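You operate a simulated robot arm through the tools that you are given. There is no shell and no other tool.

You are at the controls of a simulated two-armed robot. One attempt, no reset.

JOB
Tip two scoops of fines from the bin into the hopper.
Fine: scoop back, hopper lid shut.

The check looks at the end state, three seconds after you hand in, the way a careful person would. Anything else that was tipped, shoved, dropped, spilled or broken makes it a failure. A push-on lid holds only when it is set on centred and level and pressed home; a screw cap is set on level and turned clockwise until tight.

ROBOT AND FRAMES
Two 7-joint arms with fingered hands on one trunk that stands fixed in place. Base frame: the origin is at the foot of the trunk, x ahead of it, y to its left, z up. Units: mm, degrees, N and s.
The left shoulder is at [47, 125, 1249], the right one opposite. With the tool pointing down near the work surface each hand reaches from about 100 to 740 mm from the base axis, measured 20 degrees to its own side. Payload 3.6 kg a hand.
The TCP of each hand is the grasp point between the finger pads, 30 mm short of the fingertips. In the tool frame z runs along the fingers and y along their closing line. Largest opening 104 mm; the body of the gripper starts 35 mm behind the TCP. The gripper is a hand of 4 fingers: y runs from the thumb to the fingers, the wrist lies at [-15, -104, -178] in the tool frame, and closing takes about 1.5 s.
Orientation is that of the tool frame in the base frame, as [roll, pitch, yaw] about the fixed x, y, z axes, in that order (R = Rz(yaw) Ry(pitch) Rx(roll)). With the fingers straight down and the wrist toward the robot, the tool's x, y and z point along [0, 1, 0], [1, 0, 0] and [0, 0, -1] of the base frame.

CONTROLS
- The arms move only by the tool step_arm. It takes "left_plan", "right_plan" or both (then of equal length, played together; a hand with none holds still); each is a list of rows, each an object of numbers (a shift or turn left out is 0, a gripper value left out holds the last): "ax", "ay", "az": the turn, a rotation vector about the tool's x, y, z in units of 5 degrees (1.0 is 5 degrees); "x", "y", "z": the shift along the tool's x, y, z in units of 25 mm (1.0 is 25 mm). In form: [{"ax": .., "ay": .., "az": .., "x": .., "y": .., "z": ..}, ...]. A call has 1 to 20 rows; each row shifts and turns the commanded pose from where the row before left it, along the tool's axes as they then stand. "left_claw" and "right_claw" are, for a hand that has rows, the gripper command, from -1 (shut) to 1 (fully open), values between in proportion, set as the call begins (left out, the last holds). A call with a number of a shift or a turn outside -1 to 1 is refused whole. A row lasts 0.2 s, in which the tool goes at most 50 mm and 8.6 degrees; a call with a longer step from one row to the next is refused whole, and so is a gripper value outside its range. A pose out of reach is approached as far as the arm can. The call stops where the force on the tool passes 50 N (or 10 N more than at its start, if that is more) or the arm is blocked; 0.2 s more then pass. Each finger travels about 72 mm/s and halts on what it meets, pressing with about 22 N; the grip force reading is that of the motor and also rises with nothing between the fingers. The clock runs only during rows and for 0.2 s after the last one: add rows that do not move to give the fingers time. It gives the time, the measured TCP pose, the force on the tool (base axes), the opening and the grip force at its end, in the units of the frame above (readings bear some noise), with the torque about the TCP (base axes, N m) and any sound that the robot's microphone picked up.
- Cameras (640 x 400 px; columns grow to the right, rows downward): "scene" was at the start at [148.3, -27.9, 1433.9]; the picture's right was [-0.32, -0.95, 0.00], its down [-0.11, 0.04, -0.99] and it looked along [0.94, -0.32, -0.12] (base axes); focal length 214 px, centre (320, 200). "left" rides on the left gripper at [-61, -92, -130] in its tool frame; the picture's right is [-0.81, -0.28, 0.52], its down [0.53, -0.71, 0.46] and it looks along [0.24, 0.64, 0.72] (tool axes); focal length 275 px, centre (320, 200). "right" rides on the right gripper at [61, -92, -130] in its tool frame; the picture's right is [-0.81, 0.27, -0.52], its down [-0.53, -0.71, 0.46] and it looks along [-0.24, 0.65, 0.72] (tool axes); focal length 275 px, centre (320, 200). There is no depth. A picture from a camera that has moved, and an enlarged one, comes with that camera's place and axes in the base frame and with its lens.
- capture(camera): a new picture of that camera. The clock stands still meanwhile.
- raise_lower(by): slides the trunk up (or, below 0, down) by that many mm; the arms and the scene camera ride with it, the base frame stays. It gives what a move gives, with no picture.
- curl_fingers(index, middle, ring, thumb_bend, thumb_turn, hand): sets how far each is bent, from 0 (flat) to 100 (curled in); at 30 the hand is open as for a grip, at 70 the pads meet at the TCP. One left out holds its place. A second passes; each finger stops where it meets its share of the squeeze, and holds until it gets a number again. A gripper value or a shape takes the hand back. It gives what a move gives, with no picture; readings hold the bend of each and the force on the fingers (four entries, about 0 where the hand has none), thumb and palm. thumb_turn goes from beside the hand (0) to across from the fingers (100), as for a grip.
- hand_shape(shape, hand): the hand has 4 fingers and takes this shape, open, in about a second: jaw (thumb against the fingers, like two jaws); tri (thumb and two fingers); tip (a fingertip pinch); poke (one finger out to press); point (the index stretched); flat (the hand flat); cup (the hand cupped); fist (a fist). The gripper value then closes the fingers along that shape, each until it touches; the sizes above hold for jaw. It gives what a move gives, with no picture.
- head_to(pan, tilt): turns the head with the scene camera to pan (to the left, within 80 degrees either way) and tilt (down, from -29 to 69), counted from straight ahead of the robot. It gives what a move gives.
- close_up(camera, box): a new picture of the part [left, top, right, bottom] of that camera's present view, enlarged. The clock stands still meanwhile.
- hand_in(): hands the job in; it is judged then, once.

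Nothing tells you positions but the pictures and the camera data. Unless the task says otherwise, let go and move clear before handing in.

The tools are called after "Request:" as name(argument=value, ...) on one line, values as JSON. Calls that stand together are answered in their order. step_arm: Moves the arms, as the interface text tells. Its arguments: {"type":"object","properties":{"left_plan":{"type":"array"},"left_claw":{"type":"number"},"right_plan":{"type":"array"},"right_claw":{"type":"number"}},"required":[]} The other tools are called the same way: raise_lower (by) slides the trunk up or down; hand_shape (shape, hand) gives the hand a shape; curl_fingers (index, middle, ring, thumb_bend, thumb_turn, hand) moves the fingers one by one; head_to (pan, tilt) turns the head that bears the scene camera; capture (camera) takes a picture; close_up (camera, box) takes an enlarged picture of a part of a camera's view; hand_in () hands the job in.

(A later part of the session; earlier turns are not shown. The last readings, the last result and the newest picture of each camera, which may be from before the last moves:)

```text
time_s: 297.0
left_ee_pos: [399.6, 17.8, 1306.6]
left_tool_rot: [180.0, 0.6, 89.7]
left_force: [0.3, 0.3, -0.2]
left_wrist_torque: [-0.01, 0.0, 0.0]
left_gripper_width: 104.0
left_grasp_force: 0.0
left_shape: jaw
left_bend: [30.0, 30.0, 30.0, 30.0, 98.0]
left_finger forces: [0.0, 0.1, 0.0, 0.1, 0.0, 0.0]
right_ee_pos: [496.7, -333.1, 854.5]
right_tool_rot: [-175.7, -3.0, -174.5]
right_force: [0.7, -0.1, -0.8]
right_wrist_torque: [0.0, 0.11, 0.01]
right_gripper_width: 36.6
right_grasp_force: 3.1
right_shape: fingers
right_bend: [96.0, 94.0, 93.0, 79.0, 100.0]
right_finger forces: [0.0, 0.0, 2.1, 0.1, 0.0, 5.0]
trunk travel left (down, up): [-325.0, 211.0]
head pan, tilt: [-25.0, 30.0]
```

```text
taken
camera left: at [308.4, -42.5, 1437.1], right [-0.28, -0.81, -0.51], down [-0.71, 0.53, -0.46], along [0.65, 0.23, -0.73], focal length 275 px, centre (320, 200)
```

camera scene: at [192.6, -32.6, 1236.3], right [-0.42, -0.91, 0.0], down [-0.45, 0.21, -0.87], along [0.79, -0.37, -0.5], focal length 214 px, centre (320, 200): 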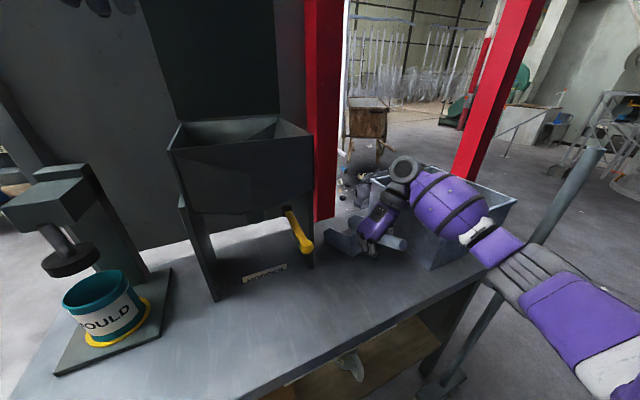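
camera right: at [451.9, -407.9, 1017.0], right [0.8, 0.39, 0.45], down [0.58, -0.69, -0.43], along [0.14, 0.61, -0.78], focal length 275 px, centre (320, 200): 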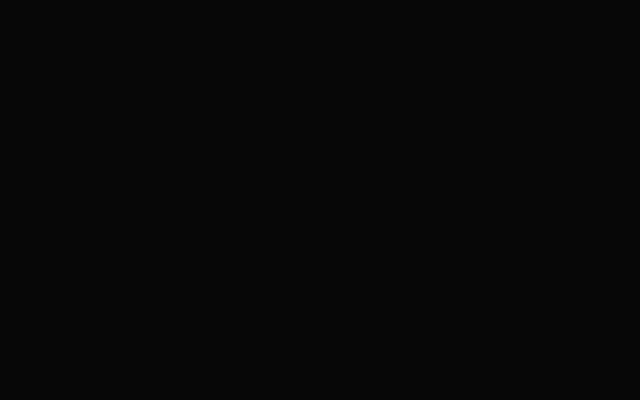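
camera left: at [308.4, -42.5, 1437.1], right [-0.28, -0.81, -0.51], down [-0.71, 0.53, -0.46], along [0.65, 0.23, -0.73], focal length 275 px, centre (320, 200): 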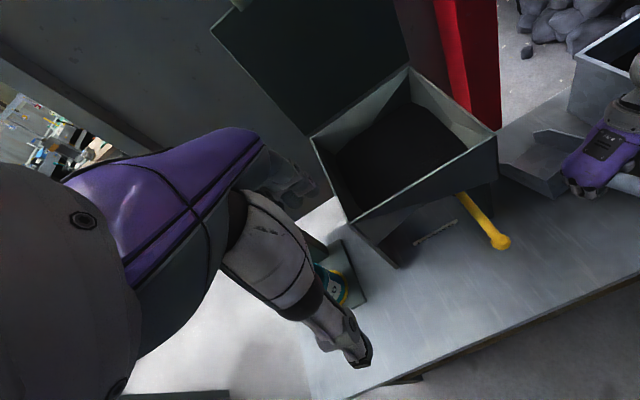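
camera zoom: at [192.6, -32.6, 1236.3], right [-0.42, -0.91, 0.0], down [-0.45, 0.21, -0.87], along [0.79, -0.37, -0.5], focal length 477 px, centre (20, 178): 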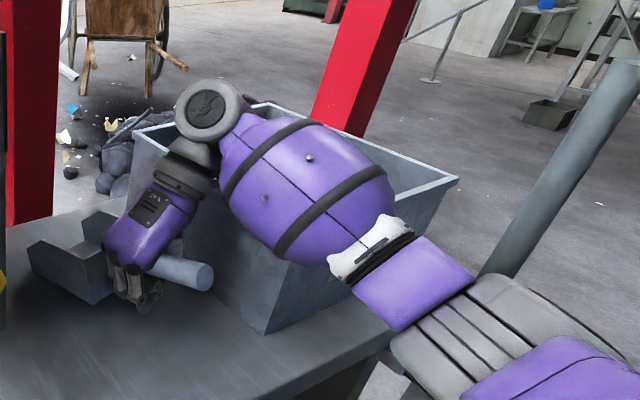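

I'll test for contact by moving 12 mm back to the left and watching whether the trunk returns.

Request:
step_arm(right_plan=[{"y": 0.25}, {"y": 0.25}, {}])

Request:
close_up(camera="scene", box=[310, 150, 430, 270])

```text
time_s: 297.8
left_ee_pos: [396.8, 14.9, 1307.6]
left_tool_rot: [179.8, 0.5, 89.7]
left_force: [1.1, -0.4, 0.4]
left_wrist_torque: [0.0, -0.01, 0.01]
left_gripper_width: 103.8
left_grasp_force: 0.0
left_shape: jaw
left_bend: [30.0, 30.0, 30.0, 30.0, 98.0]
left_finger forces: [0.0, 0.0, 0.1, 0.0, 0.0, 0.0]
right_ee_pos: [493.3, -322.3, 850.9]
right_tool_rot: [-175.6, -3.3, -174.4]
right_force: [0.3, -0.9, -2.0]
right_wrist_torque: [0.02, 0.07, -0.04]
right_gripper_width: 36.3
right_grasp_force: 2.5
right_shape: fingers
right_bend: [96.0, 94.0, 93.0, 79.0, 100.0]
right_finger forces: [0.0, 0.0, 1.0, 0.1, 0.0, 4.6]
trunk travel left (down, up): [-325.0, 211.0]
head pan, tilt: [-25.0, 30.0]
```

```text
3.33 times, centred on (370, 210) of scene
camera zoom: at [190.0, -34.5, 1236.5], right [-0.42, -0.91, 0.0], down [-0.45, 0.21, -0.87], along [0.79, -0.37, -0.5], focal length 715 px, centre (153, 167)
```

zoom: 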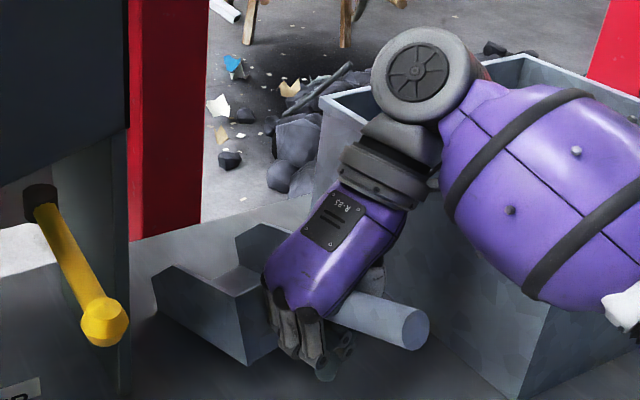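

No contact shows at the tool and the bin has not moved; the small trunk shift seems internal. Continuing the gentle release: uncurling the fingers step by step so the scoop sinks onto the bench.

Request:
curl_fingers(hand="right", index=87, middle=87, ring=87, thumb_bend=78)

Request:
close_up(camera="scene", box=[310, 150, 430, 270])

Request:
curl_fingers(hand="right", index=81, middle=81, ring=81, thumb_bend=78)

Request:
close_up(camera="scene", box=[310, 150, 430, 270])

```text
time_s: 298.8
left_ee_pos: [397.3, 16.0, 1307.9]
left_tool_rot: [179.8, 0.5, 89.7]
left_force: [0.0, -0.3, 0.5]
left_wrist_torque: [-0.04, 0.04, 0.02]
left_gripper_width: 103.5
left_grasp_force: 0.0
left_shape: jaw
left_bend: [30.0, 30.0, 30.0, 30.0, 98.0]
left_finger forces: [0.1, 0.1, 0.0, 0.1, 0.0, 0.0]
right_ee_pos: [493.5, -320.7, 851.5]
right_tool_rot: [-175.7, -3.3, -174.5]
right_force: [0.1, -0.6, -0.5]
right_wrist_torque: [0.03, 0.02, 0.03]
right_gripper_width: 36.1
right_grasp_force: 1.2
right_shape: fingers
right_bend: [96.0, 89.0, 87.0, 77.0, 100.0]
right_finger forces: [0.0, 0.1, 0.6, 0.0, 0.0, 2.2]
trunk travel left (down, up): [-325.0, 211.0]
head pan, tilt: [-25.0, 30.0]
```

```text
3.33 times, centred on (370, 210) of scene
camera zoom: at [190.6, -34.3, 1236.5], right [-0.42, -0.91, 0.0], down [-0.45, 0.21, -0.87], along [0.79, -0.37, -0.5], focal length 715 px, centre (153, 167)
```

zoom: 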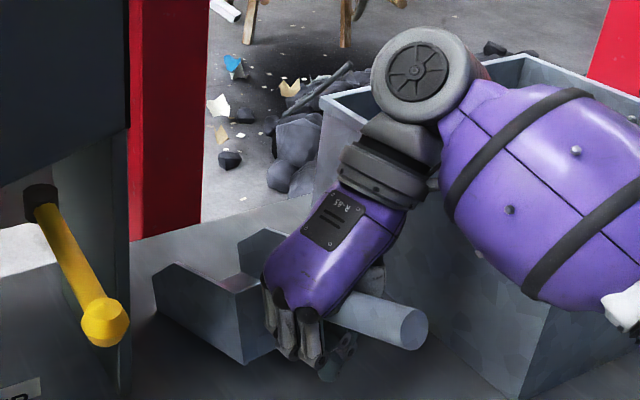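

```text
time_s: 299.8
left_ee_pos: [398.8, 15.5, 1305.9]
left_tool_rot: [179.8, 0.6, 89.7]
left_force: [0.2, -0.1, -0.3]
left_wrist_torque: [0.03, -0.01, 0.01]
left_gripper_width: 103.7
left_grasp_force: 0.0
left_shape: jaw
left_bend: [30.0, 30.0, 30.0, 30.0, 98.0]
left_finger forces: [0.0, 0.0, 0.1, 0.1, 0.0, 0.0]
right_ee_pos: [494.2, -321.5, 852.1]
right_tool_rot: [-175.7, -3.3, -174.4]
right_force: [-0.7, 0.4, 0.6]
right_wrist_torque: [0.01, 0.05, -0.04]
right_gripper_width: 35.5
right_grasp_force: 1.6
right_shape: fingers
right_bend: [96.0, 82.0, 81.0, 77.0, 100.0]
right_finger forces: [0.1, 0.0, 1.2, 0.0, 0.1, 2.1]
trunk travel left (down, up): [-325.0, 211.0]
head pan, tilt: [-25.0, 30.0]
```

```text
3.33 times, centred on (370, 210) of scene
camera zoom: at [191.1, -34.1, 1236.4], right [-0.42, -0.91, 0.0], down [-0.45, 0.21, -0.87], along [0.79, -0.37, -0.5], focal length 715 px, centre (153, 167)
```

zoom: 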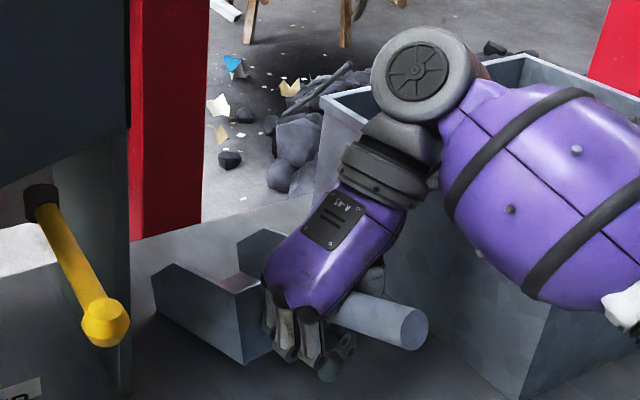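

The tool force is now zero and the pan's corner sits at the bench height at its original place, so the scoop rests on the bench. Opening the thumb first, then the fingers.

Request:
curl_fingers(hand="right", thumb_bend=20)

Request:
curl_fingers(hand="right", index=60, middle=60, ring=60)

Request:
close_up(camera="scene", box=[310, 150, 430, 270])

```text
time_s: 300.8
left_ee_pos: [399.6, 15.7, 1306.8]
left_tool_rot: [179.8, 0.5, 89.6]
left_force: [1.0, -0.2, -0.3]
left_wrist_torque: [0.03, -0.01, 0.0]
left_gripper_width: 103.5
left_grasp_force: 0.0
left_shape: jaw
left_bend: [30.0, 30.0, 30.0, 30.0, 98.0]
left_finger forces: [0.0, 0.1, 0.1, 0.0, 0.0, 0.0]
right_ee_pos: [493.1, -321.0, 851.5]
right_tool_rot: [-175.7, -3.2, -174.5]
right_force: [0.4, -0.1, -1.2]
right_wrist_torque: [-0.02, 0.03, 0.01]
right_gripper_width: 41.8
right_grasp_force: 0.4
right_shape: fingers
right_bend: [81.0, 81.0, 81.0, 20.0, 100.0]
right_finger forces: [0.1, 0.0, 0.8, 0.0, 0.0, 0.1]
trunk travel left (down, up): [-325.0, 211.0]
head pan, tilt: [-25.0, 30.0]
```

```text
time_s: 301.8
left_ee_pos: [399.4, 15.6, 1307.3]
left_tool_rot: [179.7, 0.5, 89.7]
left_force: [0.1, -0.4, -0.3]
left_wrist_torque: [-0.02, 0.01, 0.04]
left_gripper_width: 104.0
left_grasp_force: 0.1
left_shape: jaw
left_bend: [30.0, 30.0, 30.0, 30.0, 98.0]
left_finger forces: [0.0, 0.0, 0.0, 0.0, 0.0, 0.0]
right_ee_pos: [495.0, -319.6, 852.6]
right_tool_rot: [-175.6, -3.3, -174.5]
right_force: [0.6, 0.5, 0.7]
right_wrist_torque: [0.01, -0.01, -0.01]
right_gripper_width: 72.4
right_grasp_force: 0.0
right_shape: fingers
right_bend: [60.0, 60.0, 60.0, 20.0, 100.0]
right_finger forces: [0.1, 0.1, 0.1, 0.1, 0.0, 0.1]
trunk travel left (down, up): [-325.0, 211.0]
head pan, tilt: [-25.0, 30.0]
```

```text
3.33 times, centred on (370, 210) of scene
camera zoom: at [191.5, -34.0, 1236.4], right [-0.42, -0.91, 0.0], down [-0.45, 0.21, -0.87], along [0.79, -0.37, -0.5], focal length 715 px, centre (153, 167)
```

zoom: 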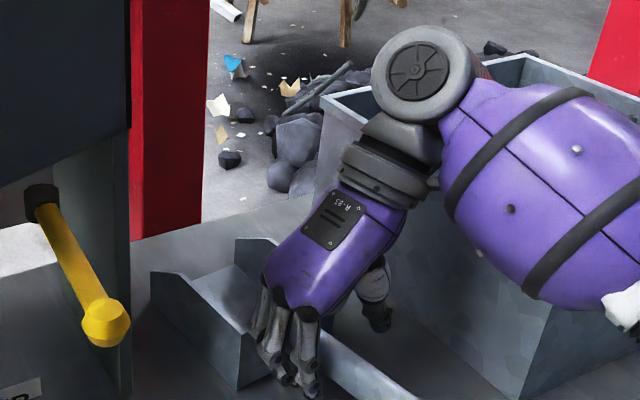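

Released; the scoop is on the bench. Opening the hand fully and lifting it straight up.

Request:
curl_fingers(hand="right", index=28, middle=28, ring=28)

Request:
step_arm(right_plan=[{"z": -0.6}, {"z": -0.6}, {"z": -0.8}, {"z": -0.8}, {"z": -0.8}, {"z": -0.9}, {"z": -0.9}, {"z": -0.9}, {"z": -0.9}])

Request:
capture(camera="scene")

Request:
close_up(camera="scene", box=[310, 170, 430, 290])

```text
time_s: 302.8
left_ee_pos: [399.8, 15.5, 1306.6]
left_tool_rot: [179.8, 0.4, 89.6]
left_force: [-0.2, 0.0, -0.4]
left_wrist_torque: [-0.02, 0.04, 0.01]
left_gripper_width: 103.7
left_grasp_force: 0.0
left_shape: jaw
left_bend: [30.0, 30.0, 30.0, 30.0, 98.0]
left_finger forces: [0.1, 0.0, 0.0, 0.1, 0.0, 0.0]
right_ee_pos: [494.7, -321.2, 852.2]
right_tool_rot: [-175.7, -3.4, -174.4]
right_force: [0.2, 0.5, -0.6]
right_wrist_torque: [0.01, 0.03, -0.03]
right_gripper_width: 113.0
right_grasp_force: 0.0
right_shape: fingers
right_bend: [28.0, 28.0, 28.0, 20.0, 100.0]
right_finger forces: [0.0, 0.0, 0.1, 0.0, 0.1, 0.0]
trunk travel left (down, up): [-325.0, 211.0]
head pan, tilt: [-25.0, 30.0]
```

```text
time_s: 304.8
left_ee_pos: [401.4, 12.8, 1305.8]
left_tool_rot: [179.9, 0.4, 89.7]
left_force: [-0.3, -0.2, 0.2]
left_wrist_torque: [0.01, 0.0, -0.02]
left_gripper_width: 103.7
left_grasp_force: 0.0
left_shape: jaw
left_bend: [30.0, 30.0, 30.0, 30.0, 98.0]
left_finger forces: [0.0, 0.0, 0.1, 0.1, 0.0, 0.0]
right_ee_pos: [505.8, -309.8, 1029.1]
right_tool_rot: [-175.9, -3.5, -174.5]
right_force: [-0.3, 0.3, -0.2]
right_wrist_torque: [-0.02, 0.02, -0.02]
right_gripper_width: 113.1
right_grasp_force: 0.0
right_shape: fingers
right_bend: [28.0, 28.0, 28.0, 20.0, 100.0]
right_finger forces: [0.0, 0.0, 0.0, 0.0, 0.1, 0.0]
trunk travel left (down, up): [-325.0, 211.0]
head pan, tilt: [-25.0, 30.0]
```

```text
taken
camera scene: at [194.3, -36.5, 1235.9], right [-0.42, -0.91, 0.0], down [-0.45, 0.21, -0.87], along [0.79, -0.37, -0.5], focal length 214 px, centre (320, 200)
```

scene: 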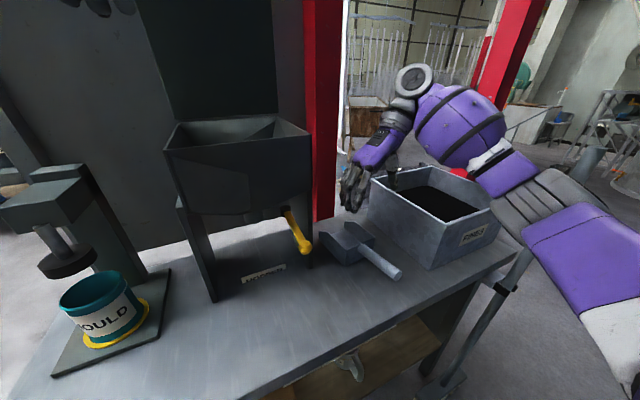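

```text
3.33 times, centred on (370, 230) of scene
camera zoom: at [194.3, -36.5, 1235.9], right [-0.42, -0.91, 0.0], down [-0.45, 0.21, -0.87], along [0.79, -0.37, -0.5], focal length 715 px, centre (153, 100)
```

zoom: 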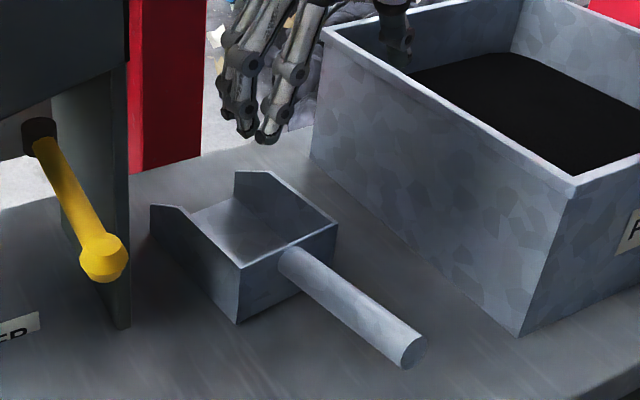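

The scoop is back on the bench in its place, upright and empty, and the bin has not moved. Next is the lid: I'll raise the trunk fully so the left hand can reach over the handle from above.

Request:
raise_lower(by=211)

Request:
head_to(pan=-12, tilt=25)

Request:
capture(camera="scene")

Request:
capture(camera="left")

```text
time_s: 307.0
left_ee_pos: [403.5, 12.9, 1516.6]
left_tool_rot: [-179.9, 0.4, 89.8]
left_force: [0.1, 0.1, 0.1]
left_wrist_torque: [0.01, -0.01, -0.05]
left_gripper_width: 103.9
left_grasp_force: 0.1
left_shape: jaw
left_bend: [30.0, 30.0, 30.0, 30.0, 98.0]
left_finger forces: [0.1, 0.1, 0.0, 0.0, 0.0, 0.0]
right_ee_pos: [505.3, -310.7, 1238.5]
right_tool_rot: [-175.8, -3.6, -174.4]
right_force: [0.1, 0.4, 0.2]
right_wrist_torque: [-0.03, 0.04, 0.01]
right_gripper_width: 113.3
right_grasp_force: 0.1
right_shape: fingers
right_bend: [28.0, 28.0, 28.0, 20.0, 100.0]
right_finger forces: [0.0, 0.0, 0.1, 0.1, 0.0, 0.0]
trunk travel left (down, up): [-536.0, 0.0]
head pan, tilt: [-25.0, 30.0]
```

```text
time_s: 307.8
left_ee_pos: [400.7, 12.7, 1516.8]
left_tool_rot: [179.9, 0.4, 89.8]
left_force: [-0.1, 0.6, 0.6]
left_wrist_torque: [0.01, 0.0, -0.01]
left_gripper_width: 103.7
left_grasp_force: 0.0
left_shape: jaw
left_bend: [30.0, 30.0, 30.0, 30.0, 98.0]
left_finger forces: [0.1, 0.0, 0.1, 0.1, 0.1, 0.1]
right_ee_pos: [505.2, -310.3, 1239.6]
right_tool_rot: [-175.8, -3.4, -174.4]
right_force: [-0.3, -0.2, -0.6]
right_wrist_torque: [-0.01, 0.03, -0.02]
right_gripper_width: 113.4
right_grasp_force: 0.1
right_shape: fingers
right_bend: [28.0, 28.0, 28.0, 20.0, 100.0]
right_finger forces: [0.1, 0.0, 0.1, 0.0, 0.1, 0.0]
trunk travel left (down, up): [-536.0, 0.0]
head pan, tilt: [-12.0, 25.0]
```

```text
taken
camera scene: at [91.0, -17.7, 1469.3], right [-0.21, -0.98, 0.0], down [-0.41, 0.09, -0.91], along [0.89, -0.19, -0.42], focal length 214 px, centre (320, 200)
```

scene: 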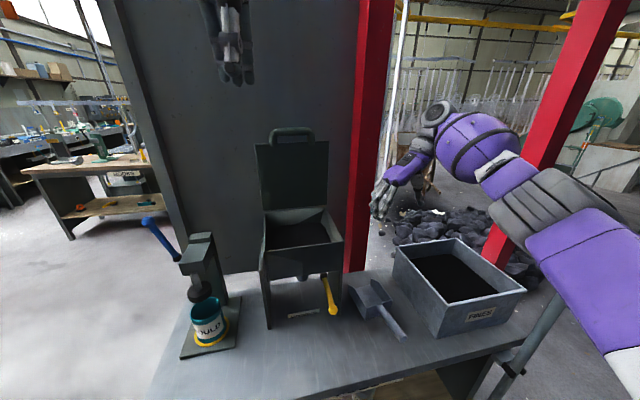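

```text
taken
camera left: at [310.4, -47.3, 1647.3], right [-0.28, -0.81, -0.51], down [-0.71, 0.53, -0.46], along [0.65, 0.24, -0.73], focal length 275 px, centre (320, 200)
```

left: 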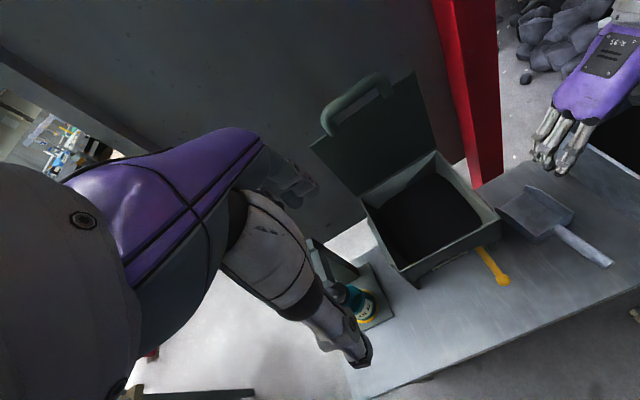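

A clean overview. Zooming on the lid and handle to locate the bar.

Request:
close_up(camera="left", box=[300, 50, 520, 250])

Request:
close_up(camera="scene", box=[230, 110, 370, 250])

```text
2.00 times, centred on (410, 150) of left
camera zoom: at [310.4, -47.3, 1647.3], right [-0.28, -0.81, -0.51], down [-0.71, 0.53, -0.46], along [0.65, 0.24, -0.73], focal length 551 px, centre (140, 300)
```

zoom: 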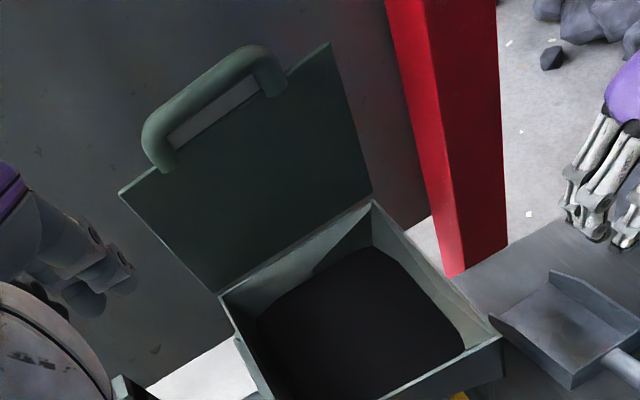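

```text
2.86 times, centred on (300, 180) of scene
camera zoom: at [91.0, -17.7, 1469.3], right [-0.21, -0.98, 0.0], down [-0.41, 0.09, -0.91], along [0.89, -0.19, -0.42], focal length 613 px, centre (377, 257)
```

zoom: 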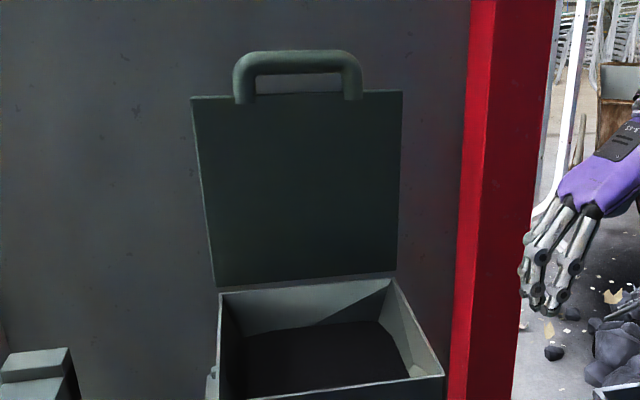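

The bar is at (671, y -22…-117, z 1388), so the lid stands at 82°. I'll bring the open left hand above it, tilted slightly forward, and lower it so that the fingers are behind the bar and the thumb in front.

Request:
step_arm(left_plan=[{"ax": -1}, {"ax": -1}, {"ax": -1}, {"x": -0.327, "y": 0.798, "z": 0.408}, {"x": -0.327, "y": 0.798, "z": 0.408}, {"x": -0.327, "y": 0.798, "z": 0.408}, {"x": -0.327, "y": 0.798, "z": 0.408}, {"x": -0.327, "y": 0.798, "z": 0.408}, {"x": -0.327, "y": 0.798, "z": 0.408}, {"x": -0.327, "y": 0.798, "z": 0.408}, {"x": -0.327, "y": 0.798, "z": 0.408}, {"x": -0.327, "y": 0.798, "z": 0.408}, {"x": -0.327, "y": 0.798, "z": 0.408}])

Request:
capture(camera="scene")

Request:
capture(camera="left")

```text
time_s: 310.6
left_ee_pos: [608.3, -67.7, 1473.6]
left_tool_rot: [165.0, 0.3, 89.5]
left_force: [0.2, -0.4, 0.6]
left_wrist_torque: [0.03, 0.01, 0.03]
left_gripper_width: 103.7
left_grasp_force: 0.2
left_shape: jaw
left_bend: [30.0, 30.0, 30.0, 30.0, 98.0]
left_finger forces: [0.0, 0.1, 0.0, 0.0, 0.0, 0.0]
left hand out of reach, approached as far as the arm can: row 13
right_ee_pos: [505.5, -310.2, 1241.1]
right_tool_rot: [-175.8, -3.4, -174.5]
right_force: [-0.4, 0.6, -0.5]
right_wrist_torque: [0.01, -0.01, 0.0]
right_gripper_width: 113.3
right_grasp_force: 0.0
right_shape: fingers
right_bend: [28.0, 28.0, 28.0, 20.0, 100.0]
right_finger forces: [0.1, 0.1, 0.1, 0.1, 0.1, 0.0]
trunk travel left (down, up): [-536.0, 0.0]
head pan, tilt: [-12.0, 25.0]
```

```text
taken
camera scene: at [90.8, -17.8, 1469.3], right [-0.21, -0.98, 0.0], down [-0.41, 0.09, -0.91], along [0.89, -0.19, -0.42], focal length 214 px, centre (320, 200)
```

scene: 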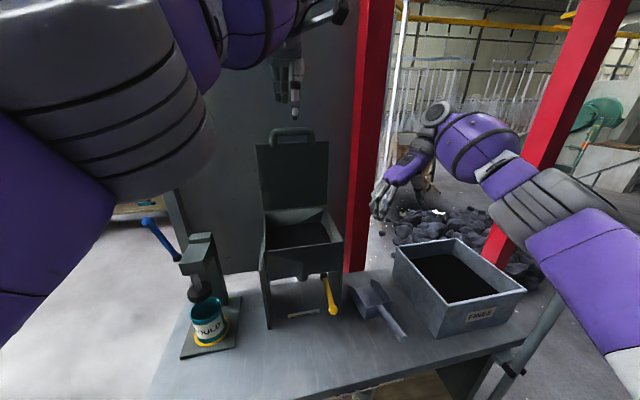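

```text
taken
camera left: at [487.0, -126.8, 1575.6], right [-0.14, -0.81, -0.57], down [-0.57, 0.53, -0.63], along [0.81, 0.23, -0.53], focal length 275 px, centre (320, 200)
```

left: 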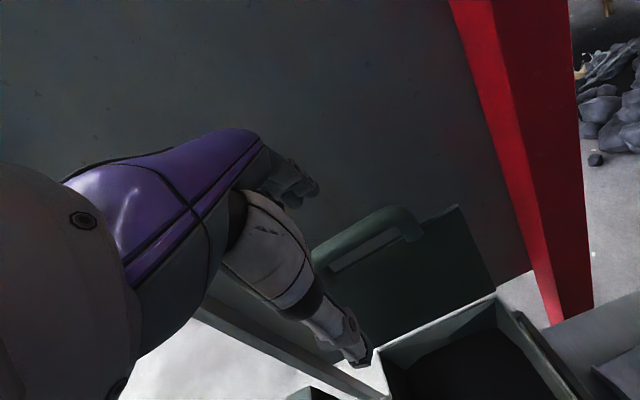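

Near the reach limit; I'll go forward and down in two legs so the fingers pass clear behind the bar.

Request:
step_arm(left_plan=[{"y": 0.36, "z": 0.51}, {"y": 0.36, "z": 0.51}, {"y": 0.36, "z": 0.51}])

Request:
capture(camera="left")

Request:
close_up(camera="scene", box=[230, 40, 370, 180])

```text
time_s: 311.4
left_ee_pos: [633.9, -69.2, 1426.2]
left_tool_rot: [164.9, 0.4, 89.8]
left_force: [0.4, 0.0, -0.2]
left_wrist_torque: [-0.02, -0.01, -0.02]
left_gripper_width: 104.0
left_grasp_force: 0.0
left_shape: jaw
left_bend: [30.0, 30.0, 30.0, 30.0, 98.0]
left_finger forces: [0.0, 0.0, 0.0, 0.1, 0.0, 0.0]
left hand out of reach, approached as far as the arm can: row 1, 2, 3
right_ee_pos: [506.0, -309.9, 1240.2]
right_tool_rot: [-175.8, -3.4, -174.4]
right_force: [0.6, 0.2, 0.2]
right_wrist_torque: [-0.01, 0.02, 0.03]
right_gripper_width: 113.5
right_grasp_force: 0.1
right_shape: fingers
right_bend: [28.0, 28.0, 28.0, 20.0, 100.0]
right_finger forces: [0.0, 0.0, 0.1, 0.1, 0.1, 0.0]
trunk travel left (down, up): [-536.0, 0.0]
head pan, tilt: [-12.0, 25.0]
```

```text
taken
camera left: at [511.9, -128.7, 1528.8], right [-0.14, -0.81, -0.57], down [-0.57, 0.53, -0.63], along [0.81, 0.24, -0.53], focal length 275 px, centre (320, 200)
```

left: 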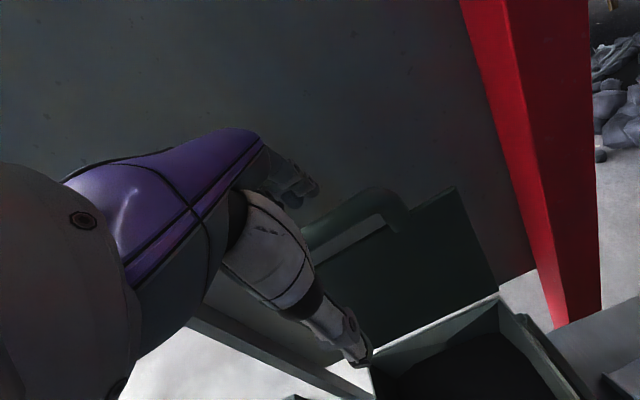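

```text
2.86 times, centred on (300, 110) of scene
camera zoom: at [91.9, -17.1, 1469.2], right [-0.21, -0.98, 0.0], down [-0.41, 0.09, -0.91], along [0.89, -0.19, -0.42], focal length 613 px, centre (377, 457)
```

zoom: 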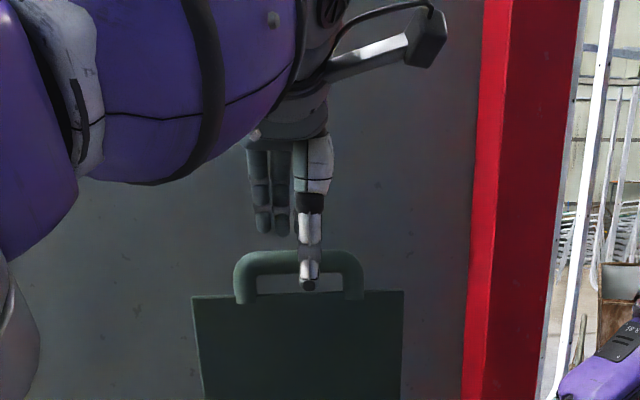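

The fingers are just beyond the bar. Lowering straight down around it.

Request:
step_arm(left_plan=[{"y": -0.09, "z": 0.457}, {"y": -0.09, "z": 0.457}, {"y": -0.09, "z": 0.457}])

Request:
close_up(camera="scene", box=[230, 60, 370, 200])

Request:
close_up(camera="left", box=[230, 120, 500, 300])

```text
time_s: 312.2
left_ee_pos: [634.4, -70.4, 1395.3]
left_tool_rot: [164.7, 0.6, 89.8]
left_force: [1.1, 0.3, 7.2]
left_wrist_torque: [-0.02, -0.36, -0.07]
left_gripper_width: 103.8
left_grasp_force: 0.1
left_shape: jaw
left_bend: [28.0, 30.0, 30.0, 30.0, 98.0]
left_finger forces: [5.6, 0.0, 0.0, 0.0, 0.0, 0.0]
right_ee_pos: [504.8, -309.4, 1241.5]
right_tool_rot: [-175.7, -3.3, -174.5]
right_force: [-0.6, -0.2, -0.1]
right_wrist_torque: [0.01, 0.0, 0.02]
right_gripper_width: 113.5
right_grasp_force: 0.1
right_shape: fingers
right_bend: [28.0, 28.0, 28.0, 20.0, 100.0]
right_finger forces: [0.0, 0.0, 0.1, 0.0, 0.0, 0.0]
trunk travel left (down, up): [-536.0, 0.0]
head pan, tilt: [-12.0, 25.0]
```

```text
2.86 times, centred on (300, 130) of scene
camera zoom: at [90.0, -17.2, 1469.5], right [-0.21, -0.98, 0.0], down [-0.41, 0.09, -0.91], along [0.89, -0.19, -0.42], focal length 613 px, centre (377, 400)
```

zoom: 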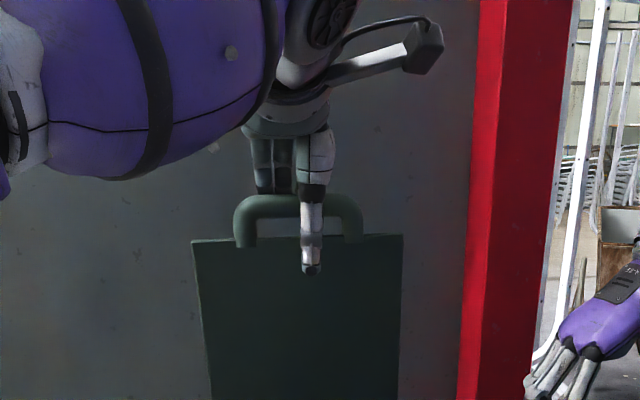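

```text
2.22 times, centred on (365, 210) of left
camera zoom: at [511.5, -128.9, 1496.2], right [-0.13, -0.81, -0.56], down [-0.56, 0.53, -0.63], along [0.81, 0.24, -0.53], focal length 612 px, centre (220, 178)
```

zoom: 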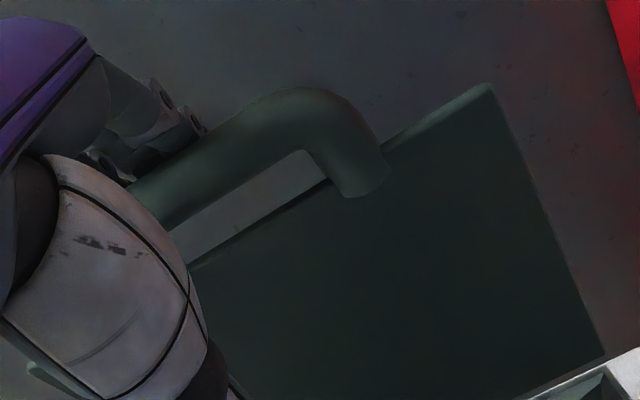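

The index landed on top of the bar. I'll lift a little, tilt the hand 10° more forward for more reach, move forward and lower again behind the bar.

Request:
step_arm(left_plan=[{"y": 0.169, "z": -0.617}, {"y": 0.169, "z": -0.617}, {"ax": -1}, {"ax": -1}, {"y": 0.47, "z": 0.222}, {"y": 0.47, "z": 0.222}])

Request:
step_arm(left_plan=[{"y": -0.245, "z": 0.518}, {"y": -0.245, "z": 0.518}, {"y": -0.245, "z": 0.518}])

Request:
close_up(camera="scene", box=[230, 60, 370, 200])

Request:
close_up(camera="left", box=[230, 120, 500, 300])

```text
time_s: 313.6
left_ee_pos: [662.2, -69.8, 1422.5]
left_tool_rot: [155.0, 0.5, 89.7]
left_force: [0.3, -0.4, 0.5]
left_wrist_torque: [-0.03, 0.02, -0.02]
left_gripper_width: 103.7
left_grasp_force: 0.1
left_shape: jaw
left_bend: [30.0, 30.0, 30.0, 30.0, 98.0]
left_finger forces: [0.1, 0.1, 0.0, 0.0, 0.0, 0.0]
right_ee_pos: [505.2, -309.7, 1241.0]
right_tool_rot: [-175.8, -3.4, -174.4]
right_force: [-0.4, 0.4, -0.2]
right_wrist_torque: [-0.01, 0.01, 0.01]
right_gripper_width: 113.2
right_grasp_force: 0.1
right_shape: fingers
right_bend: [28.0, 28.0, 28.0, 20.0, 100.0]
right_finger forces: [0.0, 0.0, 0.0, 0.0, 0.0, 0.0]
trunk travel left (down, up): [-536.0, 0.0]
head pan, tilt: [-12.0, 25.0]
```

```text
time_s: 314.4
left_ee_pos: [662.4, -71.3, 1380.9]
left_tool_rot: [155.0, 0.5, 89.7]
left_force: [0.5, 0.3, -0.4]
left_wrist_torque: [-0.01, -0.03, -0.01]
left_gripper_width: 103.9
left_grasp_force: 0.1
left_shape: jaw
left_bend: [30.0, 30.0, 30.0, 30.0, 98.0]
left_finger forces: [0.0, 0.1, 0.0, 0.1, 0.1, 0.0]
right_ee_pos: [505.2, -309.4, 1240.6]
right_tool_rot: [-175.9, -3.4, -174.4]
right_force: [-0.3, -0.8, 0.2]
right_wrist_torque: [0.01, 0.0, 0.01]
right_gripper_width: 113.6
right_grasp_force: 0.0
right_shape: fingers
right_bend: [28.0, 28.0, 28.0, 20.0, 100.0]
right_finger forces: [0.1, 0.1, 0.1, 0.0, 0.0, 0.0]
trunk travel left (down, up): [-536.0, 0.0]
head pan, tilt: [-12.0, 25.0]
```

```text
2.86 times, centred on (300, 130) of scene
camera zoom: at [91.4, -17.5, 1469.2], right [-0.21, -0.98, 0.0], down [-0.41, 0.09, -0.91], along [0.89, -0.19, -0.42], focal length 613 px, centre (377, 400)
```

zoom: 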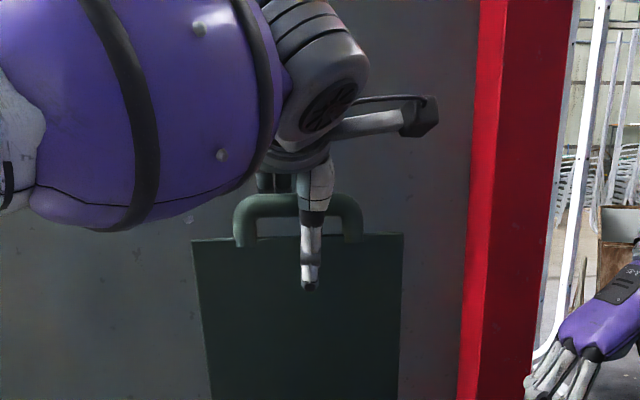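

```text
2.22 times, centred on (365, 210) of left
camera zoom: at [524.6, -131.0, 1460.6], right [-0.03, -0.81, -0.58], down [-0.45, 0.53, -0.72], along [0.89, 0.24, -0.39], focal length 612 px, centre (220, 178)
```

zoom: 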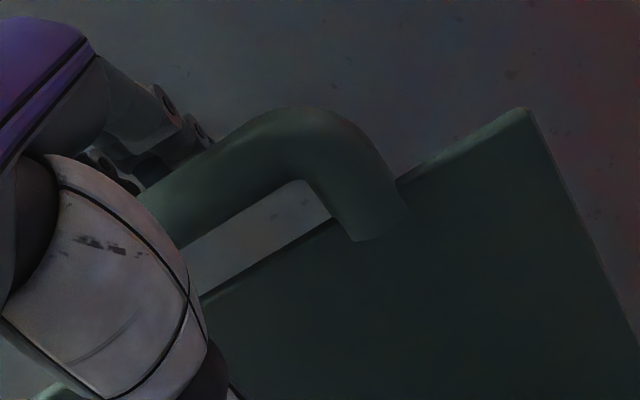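

The fingers are behind the bar without touching. I'll half-close the hand so the bar is loosely between fingers and thumb, then draw the lid down along its arc.

Request:
step_arm(left_plan=[{}, {}, {}, {}, {"y": -0.24, "z": -0.217}, {}], left_claw=0)

Request:
step_arm(left_plan=[{"y": -0.528, "z": -0.149, "ax": -0.256}, {"y": -0.528, "z": -0.149, "ax": -0.256}, {"y": -0.54, "z": -0.111, "ax": -0.256}, {"y": -0.54, "z": -0.111, "ax": -0.256}, {"y": -0.546, "z": -0.067, "ax": -0.256}, {"y": -0.546, "z": -0.067, "ax": -0.256}])

Request:
capture(camera="scene")

Request:
capture(camera="left")

```text
time_s: 315.8
left_ee_pos: [655.3, -70.5, 1383.5]
left_tool_rot: [155.0, 0.4, 89.7]
left_force: [1.3, -0.3, -0.5]
left_wrist_torque: [0.01, 0.05, -0.02]
left_gripper_width: 53.2
left_grasp_force: 0.0
left_shape: jaw
left_bend: [74.0, 44.0, 41.0, 69.0, 100.0]
left_finger forces: [1.3, 0.0, 0.1, 0.0, 0.0, 0.0]
right_ee_pos: [506.3, -310.3, 1240.6]
right_tool_rot: [-175.9, -3.4, -174.4]
right_force: [0.0, 0.4, -0.1]
right_wrist_torque: [0.02, 0.0, -0.01]
right_gripper_width: 113.3
right_grasp_force: 0.1
right_shape: fingers
right_bend: [28.0, 28.0, 28.0, 20.0, 100.0]
right_finger forces: [0.1, 0.1, 0.0, 0.1, 0.0, 0.1]
trunk travel left (down, up): [-536.0, 0.0]
head pan, tilt: [-12.0, 25.0]
```

```text
time_s: 317.2
left_ee_pos: [575.7, -70.0, 1359.8]
left_tool_rot: [147.3, 0.5, 89.6]
left_force: [1.0, -0.3, 1.3]
left_wrist_torque: [0.01, 0.02, -0.01]
left_gripper_width: 53.2
left_grasp_force: 0.0
left_shape: jaw
left_bend: [74.0, 44.0, 41.0, 69.0, 100.0]
left_finger forces: [1.1, 0.0, 0.1, 0.0, 0.0, 0.1]
right_ee_pos: [506.2, -309.7, 1240.8]
right_tool_rot: [-175.8, -3.4, -174.4]
right_force: [1.0, -0.3, -0.4]
right_wrist_torque: [-0.02, -0.01, 0.04]
right_gripper_width: 113.5
right_grasp_force: 0.0
right_shape: fingers
right_bend: [28.0, 28.0, 28.0, 20.0, 100.0]
right_finger forces: [0.1, 0.0, 0.0, 0.1, 0.0, 0.0]
trunk travel left (down, up): [-536.0, 0.0]
head pan, tilt: [-12.0, 25.0]
```

```text
taken
camera scene: at [91.0, -17.5, 1469.3], right [-0.21, -0.98, 0.0], down [-0.41, 0.09, -0.91], along [0.89, -0.19, -0.42], focal length 214 px, centre (320, 200)
```

scene: 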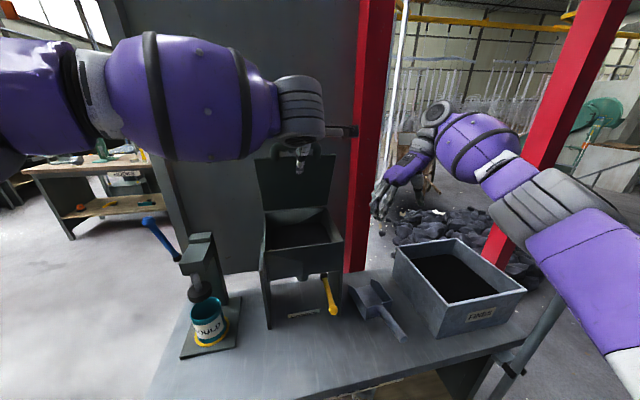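

```text
taken
camera left: at [428.2, -130.2, 1419.6], right [0.04, -0.81, -0.58], down [-0.35, 0.53, -0.77], along [0.94, 0.24, -0.26], focal length 275 px, centre (320, 200)
```

left: 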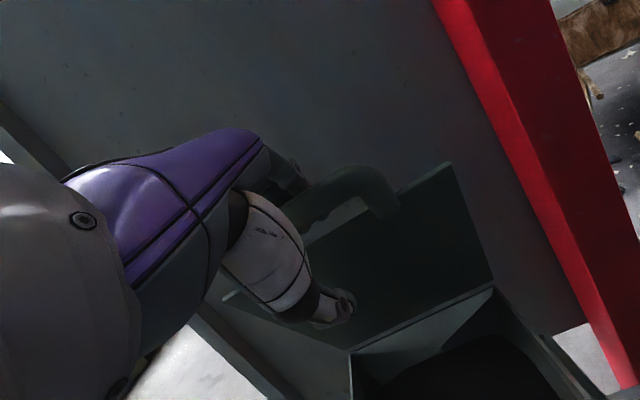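

The lid follows nicely (about 61°) with hardly any force. Continuing down the arc.

Request:
step_arm(left_plan=[{"y": -0.552, "z": -0.024, "ax": -0.256}, {"y": -0.552, "z": -0.024, "ax": -0.256}, {"y": -0.553, "z": 0.016, "ax": -0.256}, {"y": -0.553, "z": 0.016, "ax": -0.256}, {"y": -0.551, "z": 0.061, "ax": -0.256}, {"y": -0.551, "z": 0.061, "ax": -0.256}, {"y": -0.545, "z": 0.103, "ax": -0.256}, {"y": -0.545, "z": 0.103, "ax": -0.256}])

Request:
capture(camera="scene")

Request:
capture(camera="left")

```text
time_s: 319.0
left_ee_pos: [493.0, -71.0, 1286.1]
left_tool_rot: [137.0, 0.5, 89.7]
left_force: [-0.1, 0.4, 0.3]
left_wrist_torque: [-0.03, -0.04, -0.01]
left_gripper_width: 52.6
left_grasp_force: 0.0
left_shape: jaw
left_bend: [74.0, 44.0, 41.0, 69.0, 100.0]
left_finger forces: [0.4, 0.0, 0.0, 0.1, 0.0, 0.0]
right_ee_pos: [505.3, -311.0, 1240.6]
right_tool_rot: [-175.8, -3.4, -174.4]
right_force: [0.3, 1.0, -0.2]
right_wrist_torque: [-0.02, -0.03, 0.0]
right_gripper_width: 113.4
right_grasp_force: 0.0
right_shape: fingers
right_bend: [28.0, 28.0, 28.0, 20.0, 100.0]
right_finger forces: [0.0, 0.1, 0.1, 0.0, 0.1, 0.0]
trunk travel left (down, up): [-536.0, 0.0]
head pan, tilt: [-12.0, 25.0]
```

```text
taken
camera scene: at [91.2, -17.6, 1469.3], right [-0.21, -0.98, 0.0], down [-0.41, 0.09, -0.91], along [0.89, -0.19, -0.42], focal length 214 px, centre (320, 200)
```

scene: 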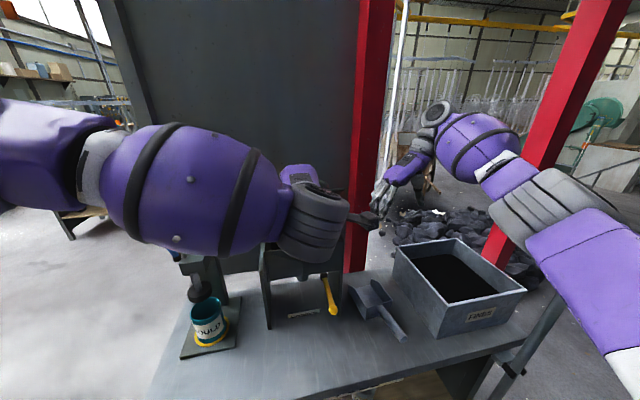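

```text
taken
camera left: at [336.8, -130.6, 1320.0], right [0.15, -0.82, -0.56], down [-0.21, 0.53, -0.82], along [0.97, 0.24, -0.09], focal length 275 px, centre (320, 200)
```

left: 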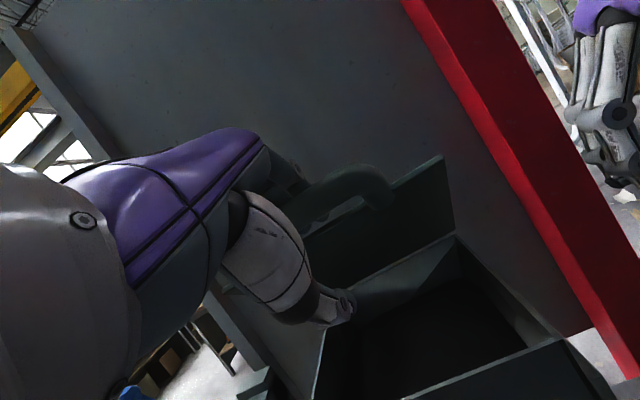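

About 34° now. Continuing; the thumb stays in front of the lid's edge.

Request:
step_arm(left_plan=[{"y": -0.54, "z": 0.143, "ax": -0.256}, {"y": -0.54, "z": 0.143, "ax": -0.256}, {"y": -0.525, "z": 0.185, "ax": -0.256}, {"y": -0.525, "z": 0.185, "ax": -0.256}, {"y": -0.51, "z": 0.228, "ax": -0.256}, {"y": -0.51, "z": 0.228, "ax": -0.256}])

Request:
capture(camera="left")

```text
time_s: 320.4
left_ee_pos: [459.0, -70.0, 1211.7]
left_tool_rot: [129.4, 0.4, 89.7]
left_force: [0.1, 0.4, 0.2]
left_wrist_torque: [-0.03, 0.0, 0.02]
left_gripper_width: 52.5
left_grasp_force: 0.1
left_shape: jaw
left_bend: [74.0, 44.0, 41.0, 69.0, 100.0]
left_finger forces: [0.0, 0.1, 0.0, 0.0, 0.0, 0.0]
right_ee_pos: [505.5, -311.0, 1240.8]
right_tool_rot: [-175.9, -3.4, -174.4]
right_force: [0.2, -0.4, 0.0]
right_wrist_torque: [0.0, 0.0, 0.02]
right_gripper_width: 113.4
right_grasp_force: 0.1
right_shape: fingers
right_bend: [28.0, 28.0, 28.0, 20.0, 100.0]
right_finger forces: [0.0, 0.0, 0.0, 0.0, 0.0, 0.0]
trunk travel left (down, up): [-536.0, 0.0]
head pan, tilt: [-12.0, 25.0]
```

```text
taken
camera left: at [299.6, -131.5, 1223.8], right [0.22, -0.82, -0.54], down [-0.1, 0.53, -0.84], along [0.97, 0.24, 0.04], focal length 275 px, centre (320, 200)
```

left: 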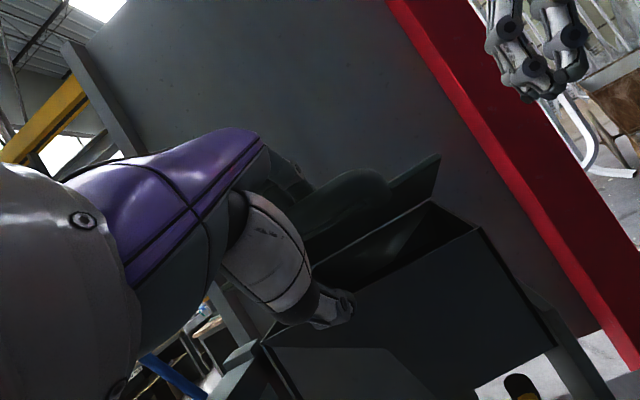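

About 13° left. Lowering the last part.

Request:
step_arm(left_plan=[{"y": -0.424, "z": 0.221, "ax": -0.256}, {"y": -0.424, "z": 0.221, "ax": -0.256}, {"y": -0.41, "z": 0.251, "ax": -0.256}, {"y": -0.41, "z": 0.251, "ax": -0.256}])

Request:
capture(camera="left")

Request:
close_up(camera="left", box=[230, 120, 560, 350])

```text
time_s: 321.4
left_ee_pos: [451.8, -72.6, 1164.6]
left_tool_rot: [124.2, 0.4, 89.7]
left_force: [0.5, 0.3, -0.1]
left_wrist_torque: [-0.01, -0.01, -0.01]
left_gripper_width: 52.6
left_grasp_force: 0.0
left_shape: jaw
left_bend: [74.0, 44.0, 41.0, 69.0, 100.0]
left_finger forces: [0.1, 0.1, 0.0, 0.1, 0.0, 0.0]
right_ee_pos: [504.9, -310.4, 1240.3]
right_tool_rot: [-175.9, -3.5, -174.5]
right_force: [1.2, 0.0, 1.5]
right_wrist_torque: [-0.06, 0.0, 0.0]
right_gripper_width: 113.5
right_grasp_force: 0.0
right_shape: fingers
right_bend: [28.0, 28.0, 28.0, 20.0, 100.0]
right_finger forces: [0.0, 0.0, 0.0, 0.0, 0.0, 0.0]
trunk travel left (down, up): [-536.0, 0.0]
head pan, tilt: [-12.0, 25.0]
```

```text
taken
camera left: at [293.0, -131.6, 1161.6], right [0.27, -0.82, -0.51], down [-0.02, 0.53, -0.85], along [0.96, 0.24, 0.12], focal length 275 px, centre (320, 200)
```

left: 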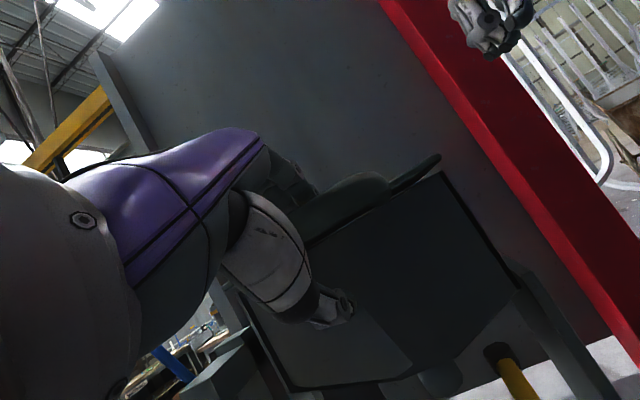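

```text
1.74 times, centred on (395, 235) of left
camera zoom: at [293.0, -131.6, 1161.6], right [0.27, -0.82, -0.51], down [-0.02, 0.53, -0.85], along [0.96, 0.24, 0.12], focal length 479 px, centre (190, 139)
```

zoom: 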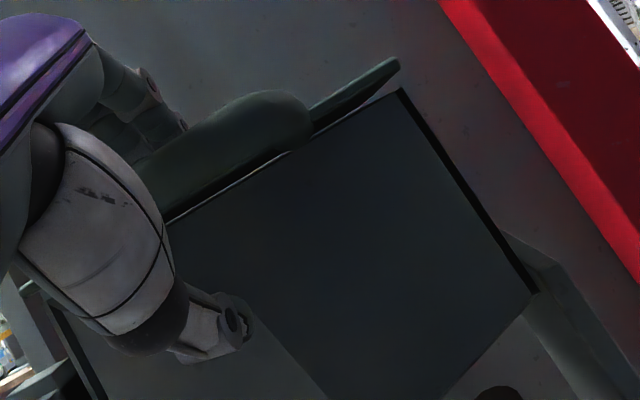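

Almost shut. Opening the left hand now and checking that all fingers come free.

Request:
step_arm(left_plan=[{}, {}, {}, {}, {}], left_claw=1)

Request:
close_up(camera="left", box=[230, 120, 560, 350])

```text
time_s: 322.6
left_ee_pos: [452.0, -71.0, 1163.6]
left_tool_rot: [124.2, 0.4, 89.8]
left_force: [-0.8, -0.5, 0.7]
left_wrist_torque: [-0.02, 0.01, 0.0]
left_gripper_width: 103.5
left_grasp_force: 0.1
left_shape: jaw
left_bend: [30.0, 30.0, 30.0, 30.0, 98.0]
left_finger forces: [0.0, 0.1, 0.0, 0.0, 0.1, 0.1]
right_ee_pos: [504.8, -309.9, 1240.9]
right_tool_rot: [-175.8, -3.4, -174.5]
right_force: [0.9, 0.8, -0.2]
right_wrist_torque: [0.02, 0.01, -0.03]
right_gripper_width: 113.3
right_grasp_force: 0.1
right_shape: fingers
right_bend: [28.0, 28.0, 28.0, 20.0, 100.0]
right_finger forces: [0.0, 0.0, 0.1, 0.0, 0.1, 0.1]
trunk travel left (down, up): [-536.0, 0.0]
head pan, tilt: [-12.0, 25.0]
```

```text
1.74 times, centred on (395, 235) of left
camera zoom: at [293.0, -131.5, 1162.1], right [0.27, -0.82, -0.51], down [-0.02, 0.53, -0.85], along [0.96, 0.24, 0.12], focal length 479 px, centre (190, 139)
```

zoom: 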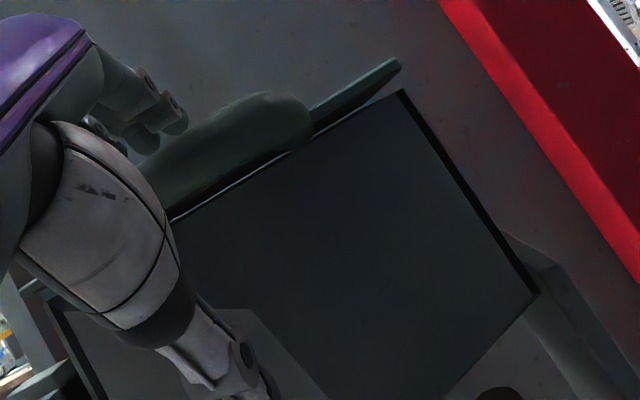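

All fingers are free; hinge friction keeps the lid a couple of degrees open. I'll press the lid down with the left fingertips on its top near the front edge.

Request:
step_arm(left_plan=[{"y": -0.166, "z": 0.112}, {"y": -0.166, "z": 0.112}, {"y": -0.166, "z": 0.112}])

Request:
step_arm(left_plan=[{"y": -0.1, "z": 0.067}, {"y": -0.1, "z": 0.067}])

Request:
close_up(camera="left", box=[230, 120, 560, 350])

```text
time_s: 323.4
left_ee_pos: [451.7, -71.5, 1149.1]
left_tool_rot: [124.2, 0.4, 89.7]
left_force: [0.5, 0.4, -0.2]
left_wrist_torque: [0.02, 0.02, 0.01]
left_gripper_width: 103.5
left_grasp_force: 0.0
left_shape: jaw
left_bend: [30.0, 30.0, 30.0, 30.0, 98.0]
left_finger forces: [0.0, 0.1, 0.1, 0.0, 0.0, 0.0]
right_ee_pos: [504.9, -310.4, 1240.8]
right_tool_rot: [-175.7, -3.4, -174.4]
right_force: [0.4, 0.4, -0.5]
right_wrist_torque: [0.02, -0.02, 0.02]
right_gripper_width: 113.2
right_grasp_force: 0.0
right_shape: fingers
right_bend: [28.0, 28.0, 28.0, 20.0, 100.0]
right_finger forces: [0.1, 0.0, 0.0, 0.1, 0.0, 0.0]
trunk travel left (down, up): [-536.0, 0.0]
head pan, tilt: [-12.0, 25.0]
```

```text
time_s: 324.0
left_ee_pos: [450.6, -70.8, 1143.9]
left_tool_rot: [124.1, 0.4, 89.7]
left_force: [0.0, 0.4, 0.7]
left_wrist_torque: [0.01, -0.01, 0.04]
left_gripper_width: 103.6
left_grasp_force: 0.0
left_shape: jaw
left_bend: [30.0, 30.0, 30.0, 30.0, 98.0]
left_finger forces: [0.9, 0.0, 0.0, 0.0, 0.0, 0.0]
right_ee_pos: [504.4, -309.7, 1241.0]
right_tool_rot: [-175.8, -3.3, -174.5]
right_force: [-0.3, 0.5, 0.2]
right_wrist_torque: [0.03, -0.04, -0.01]
right_gripper_width: 113.5
right_grasp_force: 0.0
right_shape: fingers
right_bend: [28.0, 28.0, 28.0, 20.0, 100.0]
right_finger forces: [0.0, 0.0, 0.0, 0.0, 0.1, 0.0]
trunk travel left (down, up): [-536.0, 0.0]
head pan, tilt: [-12.0, 25.0]
```

```text
1.74 times, centred on (395, 235) of left
camera zoom: at [292.3, -131.3, 1141.1], right [0.27, -0.82, -0.51], down [-0.02, 0.53, -0.85], along [0.96, 0.24, 0.12], focal length 479 px, centre (190, 139)
```

zoom: 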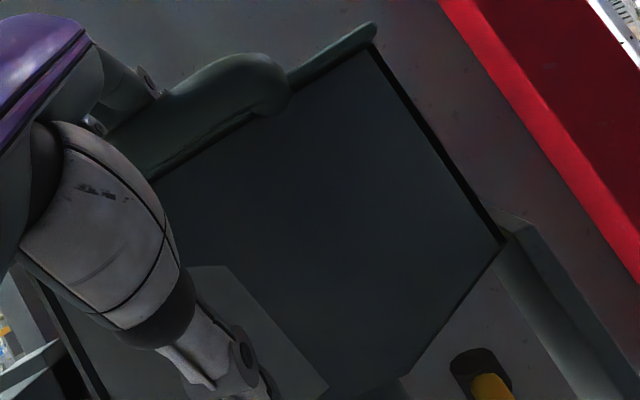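

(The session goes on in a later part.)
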